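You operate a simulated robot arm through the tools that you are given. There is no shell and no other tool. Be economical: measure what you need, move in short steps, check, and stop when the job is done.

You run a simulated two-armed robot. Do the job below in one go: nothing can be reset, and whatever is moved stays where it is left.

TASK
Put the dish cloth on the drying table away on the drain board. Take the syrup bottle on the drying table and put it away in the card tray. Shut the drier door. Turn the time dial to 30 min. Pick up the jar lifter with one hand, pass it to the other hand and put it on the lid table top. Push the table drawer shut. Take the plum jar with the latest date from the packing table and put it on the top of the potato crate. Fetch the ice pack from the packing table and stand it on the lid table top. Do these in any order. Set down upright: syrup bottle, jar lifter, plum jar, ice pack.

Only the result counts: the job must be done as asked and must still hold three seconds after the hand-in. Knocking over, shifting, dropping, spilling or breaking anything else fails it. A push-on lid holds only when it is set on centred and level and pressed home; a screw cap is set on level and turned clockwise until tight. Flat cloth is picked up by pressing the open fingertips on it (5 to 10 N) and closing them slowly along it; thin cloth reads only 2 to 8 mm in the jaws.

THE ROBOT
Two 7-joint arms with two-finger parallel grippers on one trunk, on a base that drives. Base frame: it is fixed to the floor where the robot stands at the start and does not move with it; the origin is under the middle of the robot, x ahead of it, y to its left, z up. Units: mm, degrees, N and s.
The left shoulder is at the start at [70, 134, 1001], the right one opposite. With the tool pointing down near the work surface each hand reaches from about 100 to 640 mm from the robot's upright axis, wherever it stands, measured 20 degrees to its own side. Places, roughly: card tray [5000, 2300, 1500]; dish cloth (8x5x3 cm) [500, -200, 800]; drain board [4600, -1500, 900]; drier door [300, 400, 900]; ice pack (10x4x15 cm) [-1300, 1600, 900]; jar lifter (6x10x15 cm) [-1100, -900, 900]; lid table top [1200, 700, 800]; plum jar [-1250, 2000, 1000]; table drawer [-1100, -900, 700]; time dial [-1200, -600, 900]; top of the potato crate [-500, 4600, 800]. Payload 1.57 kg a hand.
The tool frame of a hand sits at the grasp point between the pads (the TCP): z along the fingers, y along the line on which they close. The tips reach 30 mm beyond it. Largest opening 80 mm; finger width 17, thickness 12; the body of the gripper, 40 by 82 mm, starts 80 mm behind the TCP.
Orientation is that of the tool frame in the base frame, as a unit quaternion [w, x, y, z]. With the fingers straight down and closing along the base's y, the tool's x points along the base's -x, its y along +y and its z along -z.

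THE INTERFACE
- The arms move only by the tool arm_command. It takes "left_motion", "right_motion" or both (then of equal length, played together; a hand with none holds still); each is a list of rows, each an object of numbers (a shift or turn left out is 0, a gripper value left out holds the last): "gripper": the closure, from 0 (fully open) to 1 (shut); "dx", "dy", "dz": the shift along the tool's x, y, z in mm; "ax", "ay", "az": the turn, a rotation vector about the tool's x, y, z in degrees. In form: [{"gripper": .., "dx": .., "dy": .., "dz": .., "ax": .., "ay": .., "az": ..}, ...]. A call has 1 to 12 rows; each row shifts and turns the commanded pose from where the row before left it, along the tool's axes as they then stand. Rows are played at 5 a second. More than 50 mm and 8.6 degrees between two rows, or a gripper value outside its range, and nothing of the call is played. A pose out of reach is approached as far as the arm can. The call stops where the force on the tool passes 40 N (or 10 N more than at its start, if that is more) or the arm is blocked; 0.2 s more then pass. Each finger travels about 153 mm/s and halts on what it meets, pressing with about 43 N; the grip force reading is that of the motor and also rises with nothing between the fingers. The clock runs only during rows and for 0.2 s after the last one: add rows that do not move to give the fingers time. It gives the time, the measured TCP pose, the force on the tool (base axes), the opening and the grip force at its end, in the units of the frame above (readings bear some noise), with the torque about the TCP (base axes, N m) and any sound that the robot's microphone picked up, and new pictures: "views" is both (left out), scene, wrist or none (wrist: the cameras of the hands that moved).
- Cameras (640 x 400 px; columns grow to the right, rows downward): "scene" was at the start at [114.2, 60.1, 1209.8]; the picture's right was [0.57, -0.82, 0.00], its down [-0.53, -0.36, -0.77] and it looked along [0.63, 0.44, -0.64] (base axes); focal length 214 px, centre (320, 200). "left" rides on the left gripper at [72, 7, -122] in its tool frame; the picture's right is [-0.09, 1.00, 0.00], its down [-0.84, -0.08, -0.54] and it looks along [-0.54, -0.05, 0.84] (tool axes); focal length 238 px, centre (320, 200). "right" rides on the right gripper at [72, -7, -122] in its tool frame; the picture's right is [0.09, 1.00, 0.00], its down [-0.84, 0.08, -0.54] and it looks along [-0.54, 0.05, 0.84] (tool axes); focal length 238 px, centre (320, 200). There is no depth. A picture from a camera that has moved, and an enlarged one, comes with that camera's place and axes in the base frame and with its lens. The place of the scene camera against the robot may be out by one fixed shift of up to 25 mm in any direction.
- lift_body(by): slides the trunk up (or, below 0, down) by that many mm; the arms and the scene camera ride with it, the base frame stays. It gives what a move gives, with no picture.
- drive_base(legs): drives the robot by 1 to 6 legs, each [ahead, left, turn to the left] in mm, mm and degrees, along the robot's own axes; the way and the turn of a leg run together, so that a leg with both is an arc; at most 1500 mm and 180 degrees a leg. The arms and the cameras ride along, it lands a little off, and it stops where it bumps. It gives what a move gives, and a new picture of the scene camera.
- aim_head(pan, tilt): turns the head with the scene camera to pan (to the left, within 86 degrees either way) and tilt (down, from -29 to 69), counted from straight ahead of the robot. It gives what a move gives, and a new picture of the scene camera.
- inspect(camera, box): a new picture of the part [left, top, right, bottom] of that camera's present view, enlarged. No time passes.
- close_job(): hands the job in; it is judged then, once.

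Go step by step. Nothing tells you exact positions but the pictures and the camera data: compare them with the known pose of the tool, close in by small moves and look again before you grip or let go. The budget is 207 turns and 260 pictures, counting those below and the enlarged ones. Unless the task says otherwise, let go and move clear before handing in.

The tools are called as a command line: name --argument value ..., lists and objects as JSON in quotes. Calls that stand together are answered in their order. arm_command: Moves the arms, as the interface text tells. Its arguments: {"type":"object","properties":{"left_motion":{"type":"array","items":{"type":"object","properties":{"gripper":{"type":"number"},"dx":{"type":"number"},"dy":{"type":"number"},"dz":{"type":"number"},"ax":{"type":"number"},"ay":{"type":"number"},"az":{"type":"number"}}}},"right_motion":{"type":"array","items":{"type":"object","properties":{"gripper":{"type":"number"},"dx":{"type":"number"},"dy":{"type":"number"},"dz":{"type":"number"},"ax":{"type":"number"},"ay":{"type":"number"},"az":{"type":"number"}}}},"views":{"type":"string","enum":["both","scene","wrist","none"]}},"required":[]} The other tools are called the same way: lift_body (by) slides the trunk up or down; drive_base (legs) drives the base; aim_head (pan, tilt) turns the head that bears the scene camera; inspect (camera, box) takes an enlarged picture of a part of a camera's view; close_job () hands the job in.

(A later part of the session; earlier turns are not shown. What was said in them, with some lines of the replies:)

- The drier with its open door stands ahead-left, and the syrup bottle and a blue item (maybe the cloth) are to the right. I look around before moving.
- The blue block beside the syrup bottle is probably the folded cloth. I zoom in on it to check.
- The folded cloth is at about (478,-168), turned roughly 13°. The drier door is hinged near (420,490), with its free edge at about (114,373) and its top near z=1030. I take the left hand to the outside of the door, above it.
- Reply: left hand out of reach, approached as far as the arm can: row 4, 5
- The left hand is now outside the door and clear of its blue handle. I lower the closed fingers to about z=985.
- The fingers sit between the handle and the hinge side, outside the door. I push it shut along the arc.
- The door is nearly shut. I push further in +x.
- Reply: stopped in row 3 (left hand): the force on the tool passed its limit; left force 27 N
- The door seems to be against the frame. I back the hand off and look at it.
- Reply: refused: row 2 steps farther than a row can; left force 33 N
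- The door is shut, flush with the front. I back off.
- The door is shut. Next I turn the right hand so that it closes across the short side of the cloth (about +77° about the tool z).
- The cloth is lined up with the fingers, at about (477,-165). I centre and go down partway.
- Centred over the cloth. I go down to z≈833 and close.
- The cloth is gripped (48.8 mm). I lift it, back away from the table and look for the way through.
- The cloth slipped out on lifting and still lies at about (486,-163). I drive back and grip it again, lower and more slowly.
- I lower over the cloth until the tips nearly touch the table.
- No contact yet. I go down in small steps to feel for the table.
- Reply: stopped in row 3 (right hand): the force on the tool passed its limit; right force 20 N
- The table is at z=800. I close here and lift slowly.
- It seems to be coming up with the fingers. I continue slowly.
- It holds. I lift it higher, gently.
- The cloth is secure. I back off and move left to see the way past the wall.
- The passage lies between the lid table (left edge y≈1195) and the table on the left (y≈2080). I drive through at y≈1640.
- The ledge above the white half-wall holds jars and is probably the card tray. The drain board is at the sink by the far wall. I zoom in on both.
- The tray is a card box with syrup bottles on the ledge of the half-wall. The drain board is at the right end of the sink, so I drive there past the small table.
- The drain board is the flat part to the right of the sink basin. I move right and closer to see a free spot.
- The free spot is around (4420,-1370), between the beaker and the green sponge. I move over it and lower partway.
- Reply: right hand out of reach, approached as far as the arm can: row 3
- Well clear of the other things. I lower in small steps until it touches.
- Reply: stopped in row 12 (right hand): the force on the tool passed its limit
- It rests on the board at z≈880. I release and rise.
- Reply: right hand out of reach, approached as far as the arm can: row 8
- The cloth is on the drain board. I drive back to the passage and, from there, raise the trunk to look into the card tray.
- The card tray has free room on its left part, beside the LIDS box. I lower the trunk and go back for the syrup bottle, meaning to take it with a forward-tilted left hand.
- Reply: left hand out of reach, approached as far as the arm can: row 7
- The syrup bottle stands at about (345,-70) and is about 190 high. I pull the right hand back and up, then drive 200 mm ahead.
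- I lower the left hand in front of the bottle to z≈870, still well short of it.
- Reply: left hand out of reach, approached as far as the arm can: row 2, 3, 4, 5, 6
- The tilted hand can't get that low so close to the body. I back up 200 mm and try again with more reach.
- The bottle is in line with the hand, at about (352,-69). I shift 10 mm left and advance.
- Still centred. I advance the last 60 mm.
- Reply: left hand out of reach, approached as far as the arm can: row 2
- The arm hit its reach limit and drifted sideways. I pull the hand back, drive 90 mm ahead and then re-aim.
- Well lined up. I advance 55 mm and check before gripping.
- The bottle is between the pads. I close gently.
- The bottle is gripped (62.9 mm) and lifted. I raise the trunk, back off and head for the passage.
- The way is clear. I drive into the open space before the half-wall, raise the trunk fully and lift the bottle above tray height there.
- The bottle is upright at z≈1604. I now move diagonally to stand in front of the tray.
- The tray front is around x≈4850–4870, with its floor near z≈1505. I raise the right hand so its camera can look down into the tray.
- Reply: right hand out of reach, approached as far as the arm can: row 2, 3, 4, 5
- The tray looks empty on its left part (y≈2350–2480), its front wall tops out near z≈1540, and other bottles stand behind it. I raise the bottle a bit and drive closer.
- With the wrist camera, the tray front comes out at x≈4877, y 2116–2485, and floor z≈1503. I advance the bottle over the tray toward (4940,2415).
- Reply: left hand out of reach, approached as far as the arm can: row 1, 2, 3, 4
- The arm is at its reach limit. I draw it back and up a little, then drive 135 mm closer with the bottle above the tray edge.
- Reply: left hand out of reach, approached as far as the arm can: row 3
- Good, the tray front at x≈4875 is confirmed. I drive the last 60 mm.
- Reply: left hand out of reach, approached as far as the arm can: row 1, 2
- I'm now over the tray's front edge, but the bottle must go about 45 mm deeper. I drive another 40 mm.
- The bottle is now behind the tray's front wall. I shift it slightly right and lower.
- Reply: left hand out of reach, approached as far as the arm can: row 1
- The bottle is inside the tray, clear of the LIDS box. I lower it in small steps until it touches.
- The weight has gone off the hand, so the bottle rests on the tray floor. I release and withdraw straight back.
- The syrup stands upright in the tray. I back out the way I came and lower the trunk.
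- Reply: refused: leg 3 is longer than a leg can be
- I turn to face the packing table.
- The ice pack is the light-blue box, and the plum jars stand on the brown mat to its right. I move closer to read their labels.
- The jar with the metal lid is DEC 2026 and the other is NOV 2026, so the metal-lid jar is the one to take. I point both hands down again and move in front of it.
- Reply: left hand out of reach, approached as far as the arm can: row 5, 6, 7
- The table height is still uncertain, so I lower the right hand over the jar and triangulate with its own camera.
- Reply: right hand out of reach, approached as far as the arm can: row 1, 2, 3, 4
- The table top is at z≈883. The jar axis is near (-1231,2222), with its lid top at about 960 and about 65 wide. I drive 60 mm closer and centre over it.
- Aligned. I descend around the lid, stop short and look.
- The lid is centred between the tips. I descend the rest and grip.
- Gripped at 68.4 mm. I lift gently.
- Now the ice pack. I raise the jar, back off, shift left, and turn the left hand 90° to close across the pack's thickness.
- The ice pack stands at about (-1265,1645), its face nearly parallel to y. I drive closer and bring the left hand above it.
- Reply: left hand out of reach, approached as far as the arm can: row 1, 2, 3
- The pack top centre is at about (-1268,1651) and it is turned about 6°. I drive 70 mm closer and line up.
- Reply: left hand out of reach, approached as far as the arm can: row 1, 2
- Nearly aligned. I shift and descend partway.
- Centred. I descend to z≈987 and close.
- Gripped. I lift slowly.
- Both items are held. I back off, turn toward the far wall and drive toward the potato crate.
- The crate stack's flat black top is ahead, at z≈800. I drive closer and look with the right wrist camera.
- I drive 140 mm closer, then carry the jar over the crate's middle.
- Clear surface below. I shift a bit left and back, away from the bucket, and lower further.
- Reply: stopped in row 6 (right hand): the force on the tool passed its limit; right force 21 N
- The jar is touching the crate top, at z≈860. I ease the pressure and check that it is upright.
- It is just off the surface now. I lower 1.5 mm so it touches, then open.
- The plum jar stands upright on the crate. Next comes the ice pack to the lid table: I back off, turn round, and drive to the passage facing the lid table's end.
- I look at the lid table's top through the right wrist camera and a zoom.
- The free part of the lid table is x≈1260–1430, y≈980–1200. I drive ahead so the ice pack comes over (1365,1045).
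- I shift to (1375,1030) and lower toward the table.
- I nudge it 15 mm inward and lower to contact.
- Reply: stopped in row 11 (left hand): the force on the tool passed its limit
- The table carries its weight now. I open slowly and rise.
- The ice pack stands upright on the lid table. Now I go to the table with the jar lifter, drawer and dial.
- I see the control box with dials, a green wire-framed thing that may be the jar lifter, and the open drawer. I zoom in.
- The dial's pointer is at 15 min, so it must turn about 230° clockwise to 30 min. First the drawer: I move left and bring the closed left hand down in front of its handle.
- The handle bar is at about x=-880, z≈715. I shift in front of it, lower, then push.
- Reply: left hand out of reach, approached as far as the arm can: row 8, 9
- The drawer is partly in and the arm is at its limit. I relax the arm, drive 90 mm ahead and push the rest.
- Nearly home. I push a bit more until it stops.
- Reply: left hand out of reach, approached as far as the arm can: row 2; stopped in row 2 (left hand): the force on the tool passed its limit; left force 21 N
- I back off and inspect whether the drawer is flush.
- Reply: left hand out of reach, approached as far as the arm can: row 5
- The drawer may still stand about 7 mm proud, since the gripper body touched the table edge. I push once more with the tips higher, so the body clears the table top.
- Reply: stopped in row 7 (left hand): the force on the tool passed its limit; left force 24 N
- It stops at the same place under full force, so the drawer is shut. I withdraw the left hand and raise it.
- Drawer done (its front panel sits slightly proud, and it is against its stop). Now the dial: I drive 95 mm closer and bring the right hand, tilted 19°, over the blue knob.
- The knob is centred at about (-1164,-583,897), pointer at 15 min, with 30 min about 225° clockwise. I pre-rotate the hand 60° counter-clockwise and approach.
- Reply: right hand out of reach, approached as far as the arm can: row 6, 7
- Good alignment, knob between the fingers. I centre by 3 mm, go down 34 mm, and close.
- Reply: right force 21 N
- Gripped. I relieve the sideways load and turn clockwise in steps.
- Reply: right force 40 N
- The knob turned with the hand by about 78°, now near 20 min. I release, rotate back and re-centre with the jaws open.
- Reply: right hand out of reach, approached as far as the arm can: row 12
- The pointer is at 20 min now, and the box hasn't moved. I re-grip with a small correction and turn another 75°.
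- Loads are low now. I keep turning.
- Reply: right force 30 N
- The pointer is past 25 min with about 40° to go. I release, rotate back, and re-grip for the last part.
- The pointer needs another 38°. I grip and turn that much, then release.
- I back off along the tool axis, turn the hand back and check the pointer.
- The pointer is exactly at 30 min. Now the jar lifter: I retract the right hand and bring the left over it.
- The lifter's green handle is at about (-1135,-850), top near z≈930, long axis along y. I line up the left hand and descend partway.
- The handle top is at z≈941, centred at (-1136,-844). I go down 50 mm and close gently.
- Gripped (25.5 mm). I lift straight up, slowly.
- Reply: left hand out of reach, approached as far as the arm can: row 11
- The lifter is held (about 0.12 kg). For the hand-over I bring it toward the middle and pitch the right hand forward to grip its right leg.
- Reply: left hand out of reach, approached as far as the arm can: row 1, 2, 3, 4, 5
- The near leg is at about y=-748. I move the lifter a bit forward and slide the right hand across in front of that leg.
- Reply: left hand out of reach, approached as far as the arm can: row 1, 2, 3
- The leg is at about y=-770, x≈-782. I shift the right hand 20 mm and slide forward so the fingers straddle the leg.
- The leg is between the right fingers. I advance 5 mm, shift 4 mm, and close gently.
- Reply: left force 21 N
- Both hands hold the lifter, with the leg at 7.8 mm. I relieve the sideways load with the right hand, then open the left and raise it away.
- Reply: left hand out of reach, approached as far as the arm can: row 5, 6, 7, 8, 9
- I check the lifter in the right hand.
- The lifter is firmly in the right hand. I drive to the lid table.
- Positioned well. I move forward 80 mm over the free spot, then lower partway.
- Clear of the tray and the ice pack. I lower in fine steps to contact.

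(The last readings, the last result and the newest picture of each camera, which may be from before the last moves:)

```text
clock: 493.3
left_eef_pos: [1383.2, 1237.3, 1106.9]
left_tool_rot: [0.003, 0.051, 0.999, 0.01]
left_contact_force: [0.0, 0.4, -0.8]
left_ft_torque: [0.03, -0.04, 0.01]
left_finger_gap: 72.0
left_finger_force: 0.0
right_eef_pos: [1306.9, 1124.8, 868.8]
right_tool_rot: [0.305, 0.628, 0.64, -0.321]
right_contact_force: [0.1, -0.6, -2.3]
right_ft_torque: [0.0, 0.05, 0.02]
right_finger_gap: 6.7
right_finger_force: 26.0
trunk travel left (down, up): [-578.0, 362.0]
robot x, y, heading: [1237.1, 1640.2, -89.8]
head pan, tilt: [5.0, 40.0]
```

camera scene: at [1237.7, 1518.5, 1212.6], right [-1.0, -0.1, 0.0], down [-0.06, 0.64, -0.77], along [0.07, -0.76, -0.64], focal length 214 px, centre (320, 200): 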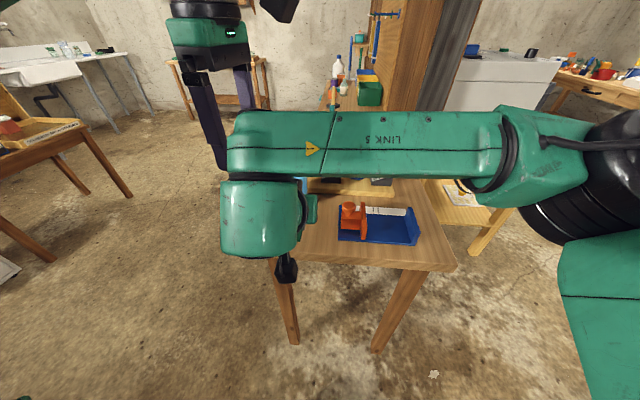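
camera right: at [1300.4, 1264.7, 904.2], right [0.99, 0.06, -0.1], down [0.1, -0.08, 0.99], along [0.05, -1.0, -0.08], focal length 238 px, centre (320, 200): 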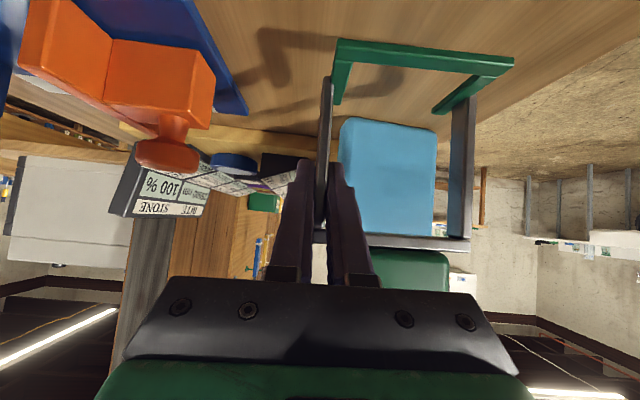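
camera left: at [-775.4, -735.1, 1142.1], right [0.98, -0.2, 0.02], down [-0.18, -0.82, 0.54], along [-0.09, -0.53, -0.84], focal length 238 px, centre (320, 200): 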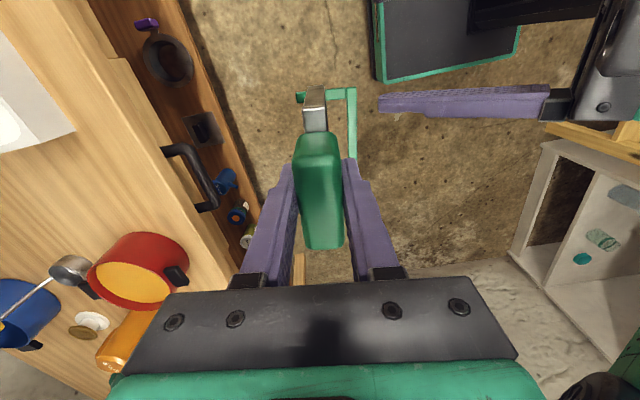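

arm_command --right_motion '[{"dz": 0.9, "dx": 1.2}, {"dz": 0.9, "dx": 1.2}, {"dz": 0.9, "dx": 1.2}, {}]' --views "wrist"

```text
clock: 494.3
left_eef_pos: [1382.6, 1239.1, 1106.4]
left_tool_rot: [0.003, 0.051, 0.999, 0.01]
left_contact_force: [-0.4, -0.4, 0.0]
left_ft_torque: [-0.01, -0.01, 0.01]
left_finger_gap: 72.1
left_finger_force: 0.1
right_eef_pos: [1306.6, 1125.3, 867.7]
right_tool_rot: [0.307, 0.628, 0.638, -0.323]
right_contact_force: [-2.0, 0.2, 8.0]
right_ft_torque: [-0.18, -0.5, 0.0]
right_finger_gap: 6.6
right_finger_force: 26.3
trunk travel left (down, up): [-578.0, 362.0]
robot x, y, heading: [1235.2, 1640.2, -89.4]
head pan, tilt: [5.0, 40.0]
camera right: at [1299.1, 1265.6, 884.0], right [0.99, 0.06, -0.1], down [0.1, -0.07, 0.99], along [0.05, -1.0, -0.08], focal length 238 px, centre (320, 200)
```

right: 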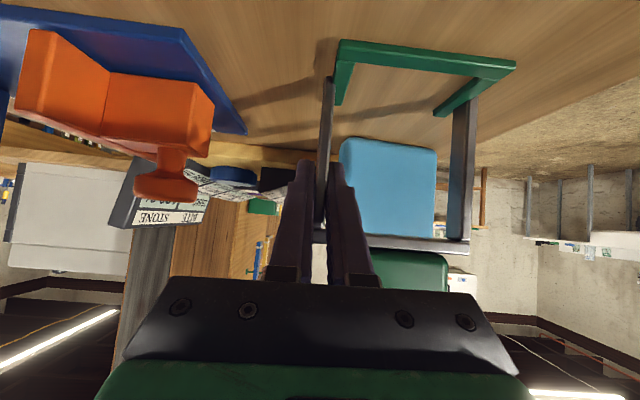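

It has touched down. I open slightly and withdraw straight back.

arm_command --right_motion '[{"gripper": 0.88}, {"gripper": 0.8}, {"gripper": 0.65}, {}, {"dz": -8, "dx": 6}, {"dz": -16, "dx": 12}, {"dz": -24, "dx": 18}, {"dz": -24, "dx": 18}, {}]' --views "wrist"

```text
clock: 496.3
left_eef_pos: [1382.9, 1237.1, 1106.6]
left_tool_rot: [0.003, 0.051, 0.999, 0.01]
left_contact_force: [-0.2, -0.4, 1.1]
left_ft_torque: [0.01, -0.01, 0.01]
left_finger_gap: 72.1
left_finger_force: 0.1
right_eef_pos: [1305.8, 1215.4, 866.4]
right_tool_rot: [0.306, 0.627, 0.64, -0.321]
right_contact_force: [-0.1, 0.5, 0.8]
right_ft_torque: [0.02, 0.0, 0.01]
right_finger_gap: 27.9
right_finger_force: 0.0
trunk travel left (down, up): [-578.0, 362.0]
robot x, y, heading: [1232.7, 1643.4, -89.1]
head pan, tilt: [5.0, 40.0]
camera right: at [1299.3, 1355.2, 883.3], right [0.99, 0.06, -0.1], down [0.1, -0.08, 0.99], along [0.05, -1.0, -0.08], focal length 238 px, centre (320, 200)
```

right: 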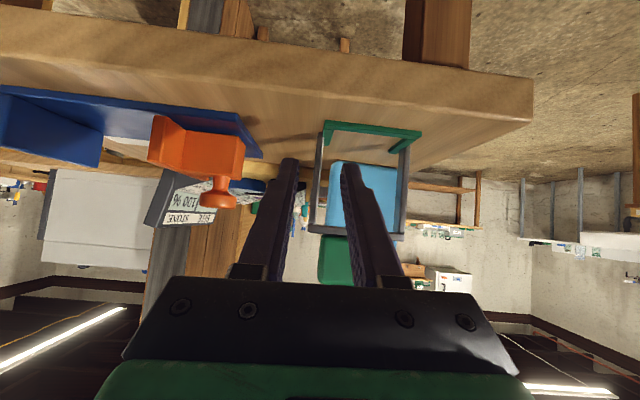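

The lifter stands upright on the lid table. I back off, check it in view, then return to test the drawer once more with a direct push.

drive_base --legs '[[-160, 0, 0]]'

arm_command --right_motion '[{"dy": -40, "gripper": 1}, {"dy": -45}, {"dy": -45}, {"dy": -40}, {}]' --views "scene"

```text
clock: 497.8
left_eef_pos: [1381.1, 1397.2, 1105.7]
left_tool_rot: [0.003, 0.052, 0.999, 0.012]
left_contact_force: [-0.5, -0.2, -0.8]
left_ft_torque: [-0.04, -0.03, -0.01]
left_finger_gap: 72.0
left_finger_force: 0.1
right_eef_pos: [1304.4, 1373.5, 866.2]
right_tool_rot: [0.306, 0.628, 0.64, -0.321]
right_contact_force: [-0.5, -0.3, 0.8]
right_ft_torque: [0.01, 0.0, 0.01]
right_finger_gap: 27.8
right_finger_force: 0.0
trunk travel left (down, up): [-578.0, 362.0]
robot x, y, heading: [1233.3, 1802.1, -89.3]
head pan, tilt: [5.0, 40.0]
camera scene: at [1236.1, 1677.0, 1212.5], right [-1.0, -0.1, 0.0], down [-0.06, 0.64, -0.77], along [0.07, -0.76, -0.64], focal length 214 px, centre (320, 200)
```

scene: 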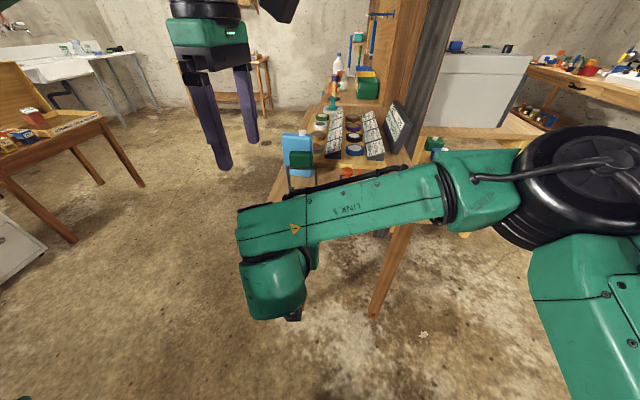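

```text
clock: 498.9
left_eef_pos: [1381.4, 1397.6, 1105.0]
left_tool_rot: [0.002, 0.051, 0.999, 0.01]
left_contact_force: [-0.3, -0.5, 0.3]
left_ft_torque: [0.02, 0.04, -0.02]
left_finger_gap: 72.2
left_finger_force: 0.0
right_eef_pos: [1135.8, 1373.7, 869.6]
right_tool_rot: [0.306, 0.627, 0.64, -0.322]
right_contact_force: [0.5, 0.5, -0.6]
right_ft_torque: [0.01, -0.02, 0.0]
right_finger_gap: 0.0
right_finger_force: 20.8
trunk travel left (down, up): [-578.0, 362.0]
robot x, y, heading: [1233.8, 1797.5, -89.4]
head pan, tilt: [5.0, 40.0]
camera scene: at [1237.4, 1677.1, 1212.5], right [-1.0, -0.1, 0.0], down [-0.06, 0.64, -0.77], along [0.07, -0.76, -0.64], focal length 214 px, centre (320, 200)
```

scene: 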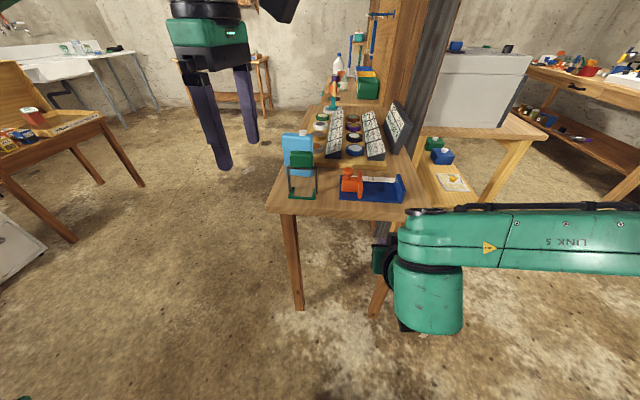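

Everything on the lid table stands well. I go back to the drawer table for the direct push.

drive_base --legs '[[0, -1400, 0], [0, -280, 0], [1450, 0, 0], [1190, 0, 0], [0, 0, -90]]'

lift_body --by -140

arm_command --right_motion '[{}]' --views "wrist"

```text
clock: 523.8
left_eef_pos: [-860.6, -991.3, 1105.1]
left_tool_rot: [0.009, 0.743, 0.669, 0.006]
left_contact_force: [0.0, -0.5, 0.0]
left_ft_torque: [0.02, 0.0, 0.03]
left_finger_gap: 71.9
left_finger_force: 0.0
right_eef_pos: [-882.8, -745.6, 869.7]
right_tool_rot: [-0.011, 0.896, 0.007, -0.444]
right_contact_force: [-0.2, 0.7, 0.8]
right_ft_torque: [-0.02, 0.04, 0.0]
right_finger_gap: 0.0
right_finger_force: 21.1
trunk travel left (down, up): [-578.0, 362.0]
robot x, y, heading: [-452.7, -846.5, -179.8]
head pan, tilt: [5.0, 40.0]
camera scene: at [-596.4, -841.1, 1212.5], right [-0.09, 1.0, 0.0], down [0.64, 0.06, -0.77], along [-0.76, -0.07, -0.64], focal length 214 px, centre (320, 200)
```

scene: 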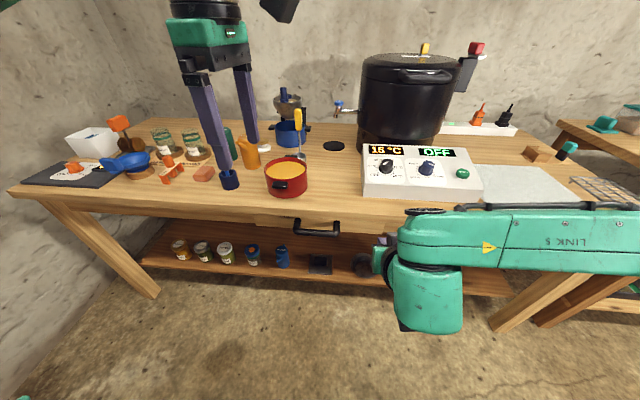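

```text
clock: 525.5
left_eef_pos: [-860.4, -990.8, 965.1]
left_tool_rot: [0.009, 0.744, 0.668, 0.006]
left_contact_force: [0.2, 0.2, -0.6]
left_ft_torque: [0.01, 0.0, -0.02]
left_finger_gap: 72.0
left_finger_force: 0.0
right_eef_pos: [-882.1, -745.0, 731.2]
right_tool_rot: [-0.013, 0.896, 0.006, -0.444]
right_contact_force: [-0.8, -0.2, 0.5]
right_ft_torque: [0.0, 0.02, -0.01]
right_finger_gap: 0.2
right_finger_force: 20.9
trunk travel left (down, up): [-438.0, 502.0]
robot x, y, heading: [-455.5, -847.5, -179.7]
head pan, tilt: [5.0, 40.0]
```

```text
clock: 525.9
left_eef_pos: [-859.6, -990.3, 965.3]
left_tool_rot: [0.008, 0.744, 0.668, 0.006]
left_contact_force: [0.6, -0.6, -0.6]
left_ft_torque: [-0.03, -0.01, 0.01]
left_finger_gap: 72.2
left_finger_force: 0.0
right_eef_pos: [-882.7, -744.3, 731.3]
right_tool_rot: [-0.013, 0.896, 0.006, -0.444]
right_contact_force: [0.4, -0.7, -0.2]
right_ft_torque: [0.04, -0.02, 0.03]
right_finger_gap: 0.0
right_finger_force: 21.0
trunk travel left (down, up): [-438.0, 502.0]
robot x, y, heading: [-456.0, -841.7, -179.7]
head pan, tilt: [5.0, 40.0]
camera right: at [-741.9, -738.7, 747.7], right [0.06, -0.99, -0.1], down [-0.08, -0.1, 0.99], along [-1.0, -0.05, -0.08], focal length 238 px, centre (320, 200)
```

right: 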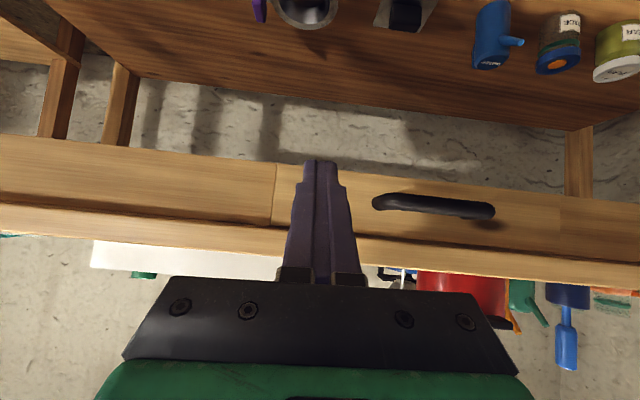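

inspect --camera "right" --box '[225, 145, 325, 235]'

```text
4.44 times, centred on (275, 190) of right
camera zoom: at [-741.9, -738.7, 747.7], right [0.06, -0.99, -0.1], down [-0.08, -0.1, 0.99], along [-1.0, -0.05, -0.08], focal length 1059 px, centre (520, 244)
```

zoom: 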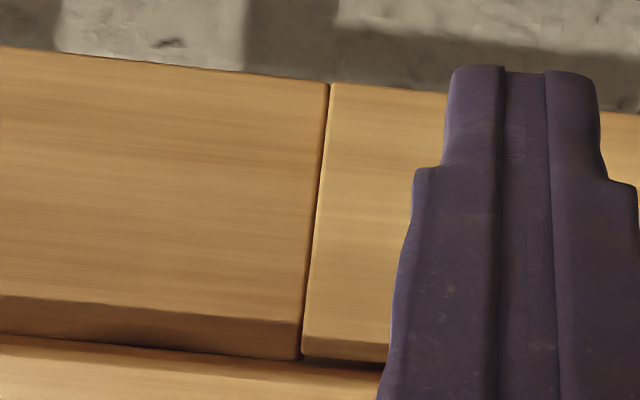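

The panel looks flush or nearly so. I push it directly with the closed fingertips to make sure.

arm_command --right_motion '[{"dz": 20, "dx": -7}, {"dz": 20, "dx": -15}, {"dz": 20, "dx": -15}, {"dz": 20, "dx": -15}, {"dz": 20, "dx": -15}, {"dz": 12, "dx": -9}, {"dz": 6, "dx": -4.6}, {"dz": 6, "dx": -4.6}, {"dz": 6, "dx": -4.6}, {"dz": 6, "dx": -4.6}, {"dz": 6, "dx": -4.6}, {"dz": 6, "dx": -4.6}]' --views "wrist"

```text
clock: 528.5
left_eef_pos: [-853.7, -989.0, 967.7]
left_tool_rot: [0.007, 0.744, 0.668, 0.004]
left_contact_force: [0.0, 1.2, -0.2]
left_ft_torque: [0.02, 0.01, 0.01]
left_finger_gap: 71.9
left_finger_force: 0.0
right_eef_pos: [-1056.4, -743.7, 724.6]
right_tool_rot: [-0.012, 0.897, 0.007, -0.442]
right_contact_force: [37.2, 3.9, -3.6]
right_ft_torque: [0.47, -0.59, -0.14]
right_finger_gap: 0.0
right_finger_force: 21.4
trunk travel left (down, up): [-438.0, 502.0]
robot x, y, heading: [-455.1, -839.3, -179.8]
head pan, tilt: [5.0, 40.0]
camera right: at [-915.6, -738.3, 741.2], right [0.06, -0.99, -0.1], down [-0.08, -0.1, 0.99], along [-0.99, -0.05, -0.09], focal length 238 px, centre (320, 200)
```

right: 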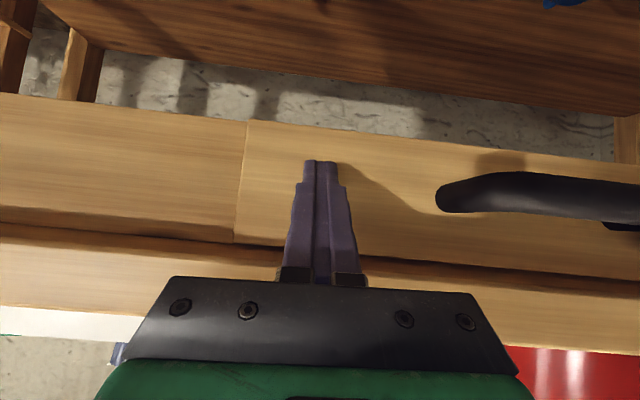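

The drawer resists 37 N without moving, so it is firmly shut. I withdraw and back away.

arm_command --right_motion '[{"dz": -12, "dx": 9}, {"dz": -24, "dx": 18}, {"dz": -30, "dx": 22}, {"dz": -30, "dx": 22}, {"dz": -30, "dx": 22}, {}]' --views "none"

drive_base --legs '[[-200, 0, 0]]'

inspect --camera "scene" --box '[230, 100, 470, 260]'

```text
clock: 529.9
left_eef_pos: [-860.9, -990.3, 965.2]
left_tool_rot: [0.01, 0.744, 0.668, 0.006]
left_contact_force: [0.3, 0.8, 0.9]
left_ft_torque: [-0.01, -0.04, 0.04]
left_finger_gap: 72.0
left_finger_force: 0.0
right_eef_pos: [-906.2, -744.3, 724.0]
right_tool_rot: [-0.013, 0.896, 0.006, -0.444]
right_contact_force: [0.0, -0.4, -1.0]
right_ft_torque: [-0.03, 0.03, -0.05]
right_finger_gap: 0.1
right_finger_force: 21.2
trunk travel left (down, up): [-438.0, 502.0]
robot x, y, heading: [-458.2, -846.4, -179.7]
head pan, tilt: [5.0, 40.0]
```

```text
clock: 531.5
left_eef_pos: [-658.2, -989.2, 966.5]
left_tool_rot: [0.008, 0.743, 0.669, 0.006]
left_contact_force: [0.4, 0.2, 0.5]
left_ft_torque: [-0.02, -0.01, -0.02]
left_finger_gap: 72.2
left_finger_force: 0.0
right_eef_pos: [-705.9, -743.8, 725.1]
right_tool_rot: [-0.012, 0.896, 0.006, -0.444]
right_contact_force: [-1.3, 0.5, 0.1]
right_ft_torque: [-0.04, 0.0, 0.02]
right_finger_gap: 0.1
right_finger_force: 21.1
trunk travel left (down, up): [-438.0, 502.0]
robot x, y, heading: [-253.1, -846.5, -180.0]
head pan, tilt: [5.0, 40.0]
camera scene: at [-395.4, -840.3, 1072.6], right [-0.09, 1.0, 0.0], down [0.64, 0.06, -0.77], along [-0.76, -0.07, -0.64], focal length 214 px, centre (320, 200)
```

scene: 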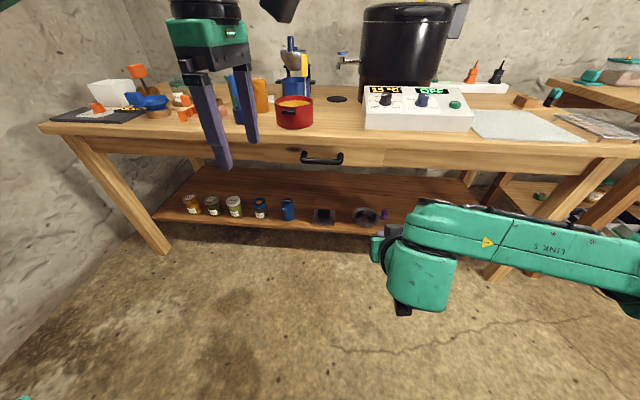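

```text
2.50 times, centred on (350, 180) of scene
camera zoom: at [-395.4, -840.3, 1072.6], right [-0.09, 1.0, 0.0], down [0.64, 0.06, -0.77], along [-0.76, -0.07, -0.64], focal length 536 px, centre (245, 250)
```

zoom: 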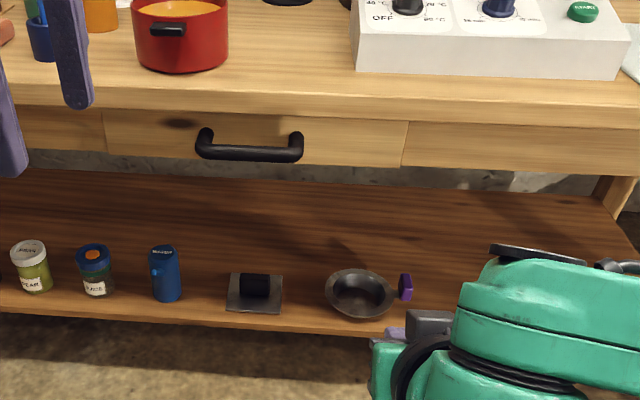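

The drawer front is flush now, and every other result was checked. I hand the job in.

close_job

```text
The job is handed in.
```

I did all eight jobs and handed the work in; no score came back.

- **Dish cloth:** it lies on the drain board. On the first try it slipped from the fingers as I lifted it. It dropped back onto the drying table in the same spot, and I picked it up again.
- **Syrup bottle:** it stands upright in the card tray, to the left of the LIDS box.
- **Drier door:** I pushed it shut until it met its frame, and it was still closed when I drove past later.
- **Time dial:** the pointer lines up with the 30 min mark.
- **Jar lifter:** I lifted it with the left hand, passed it to the right hand in the air, and stood it upright on the lid table.
- **Table drawer:** its front is flush with the frame, and it did not move under a final push of about 37 N.
- **Plum jar:** I took the one dated DEC 2026 (the other was NOV 2026), and it stands upright on top of the potato crate.
- **Ice pack:** it stands upright on the lid table.

I saw nothing else knocked over or moved.
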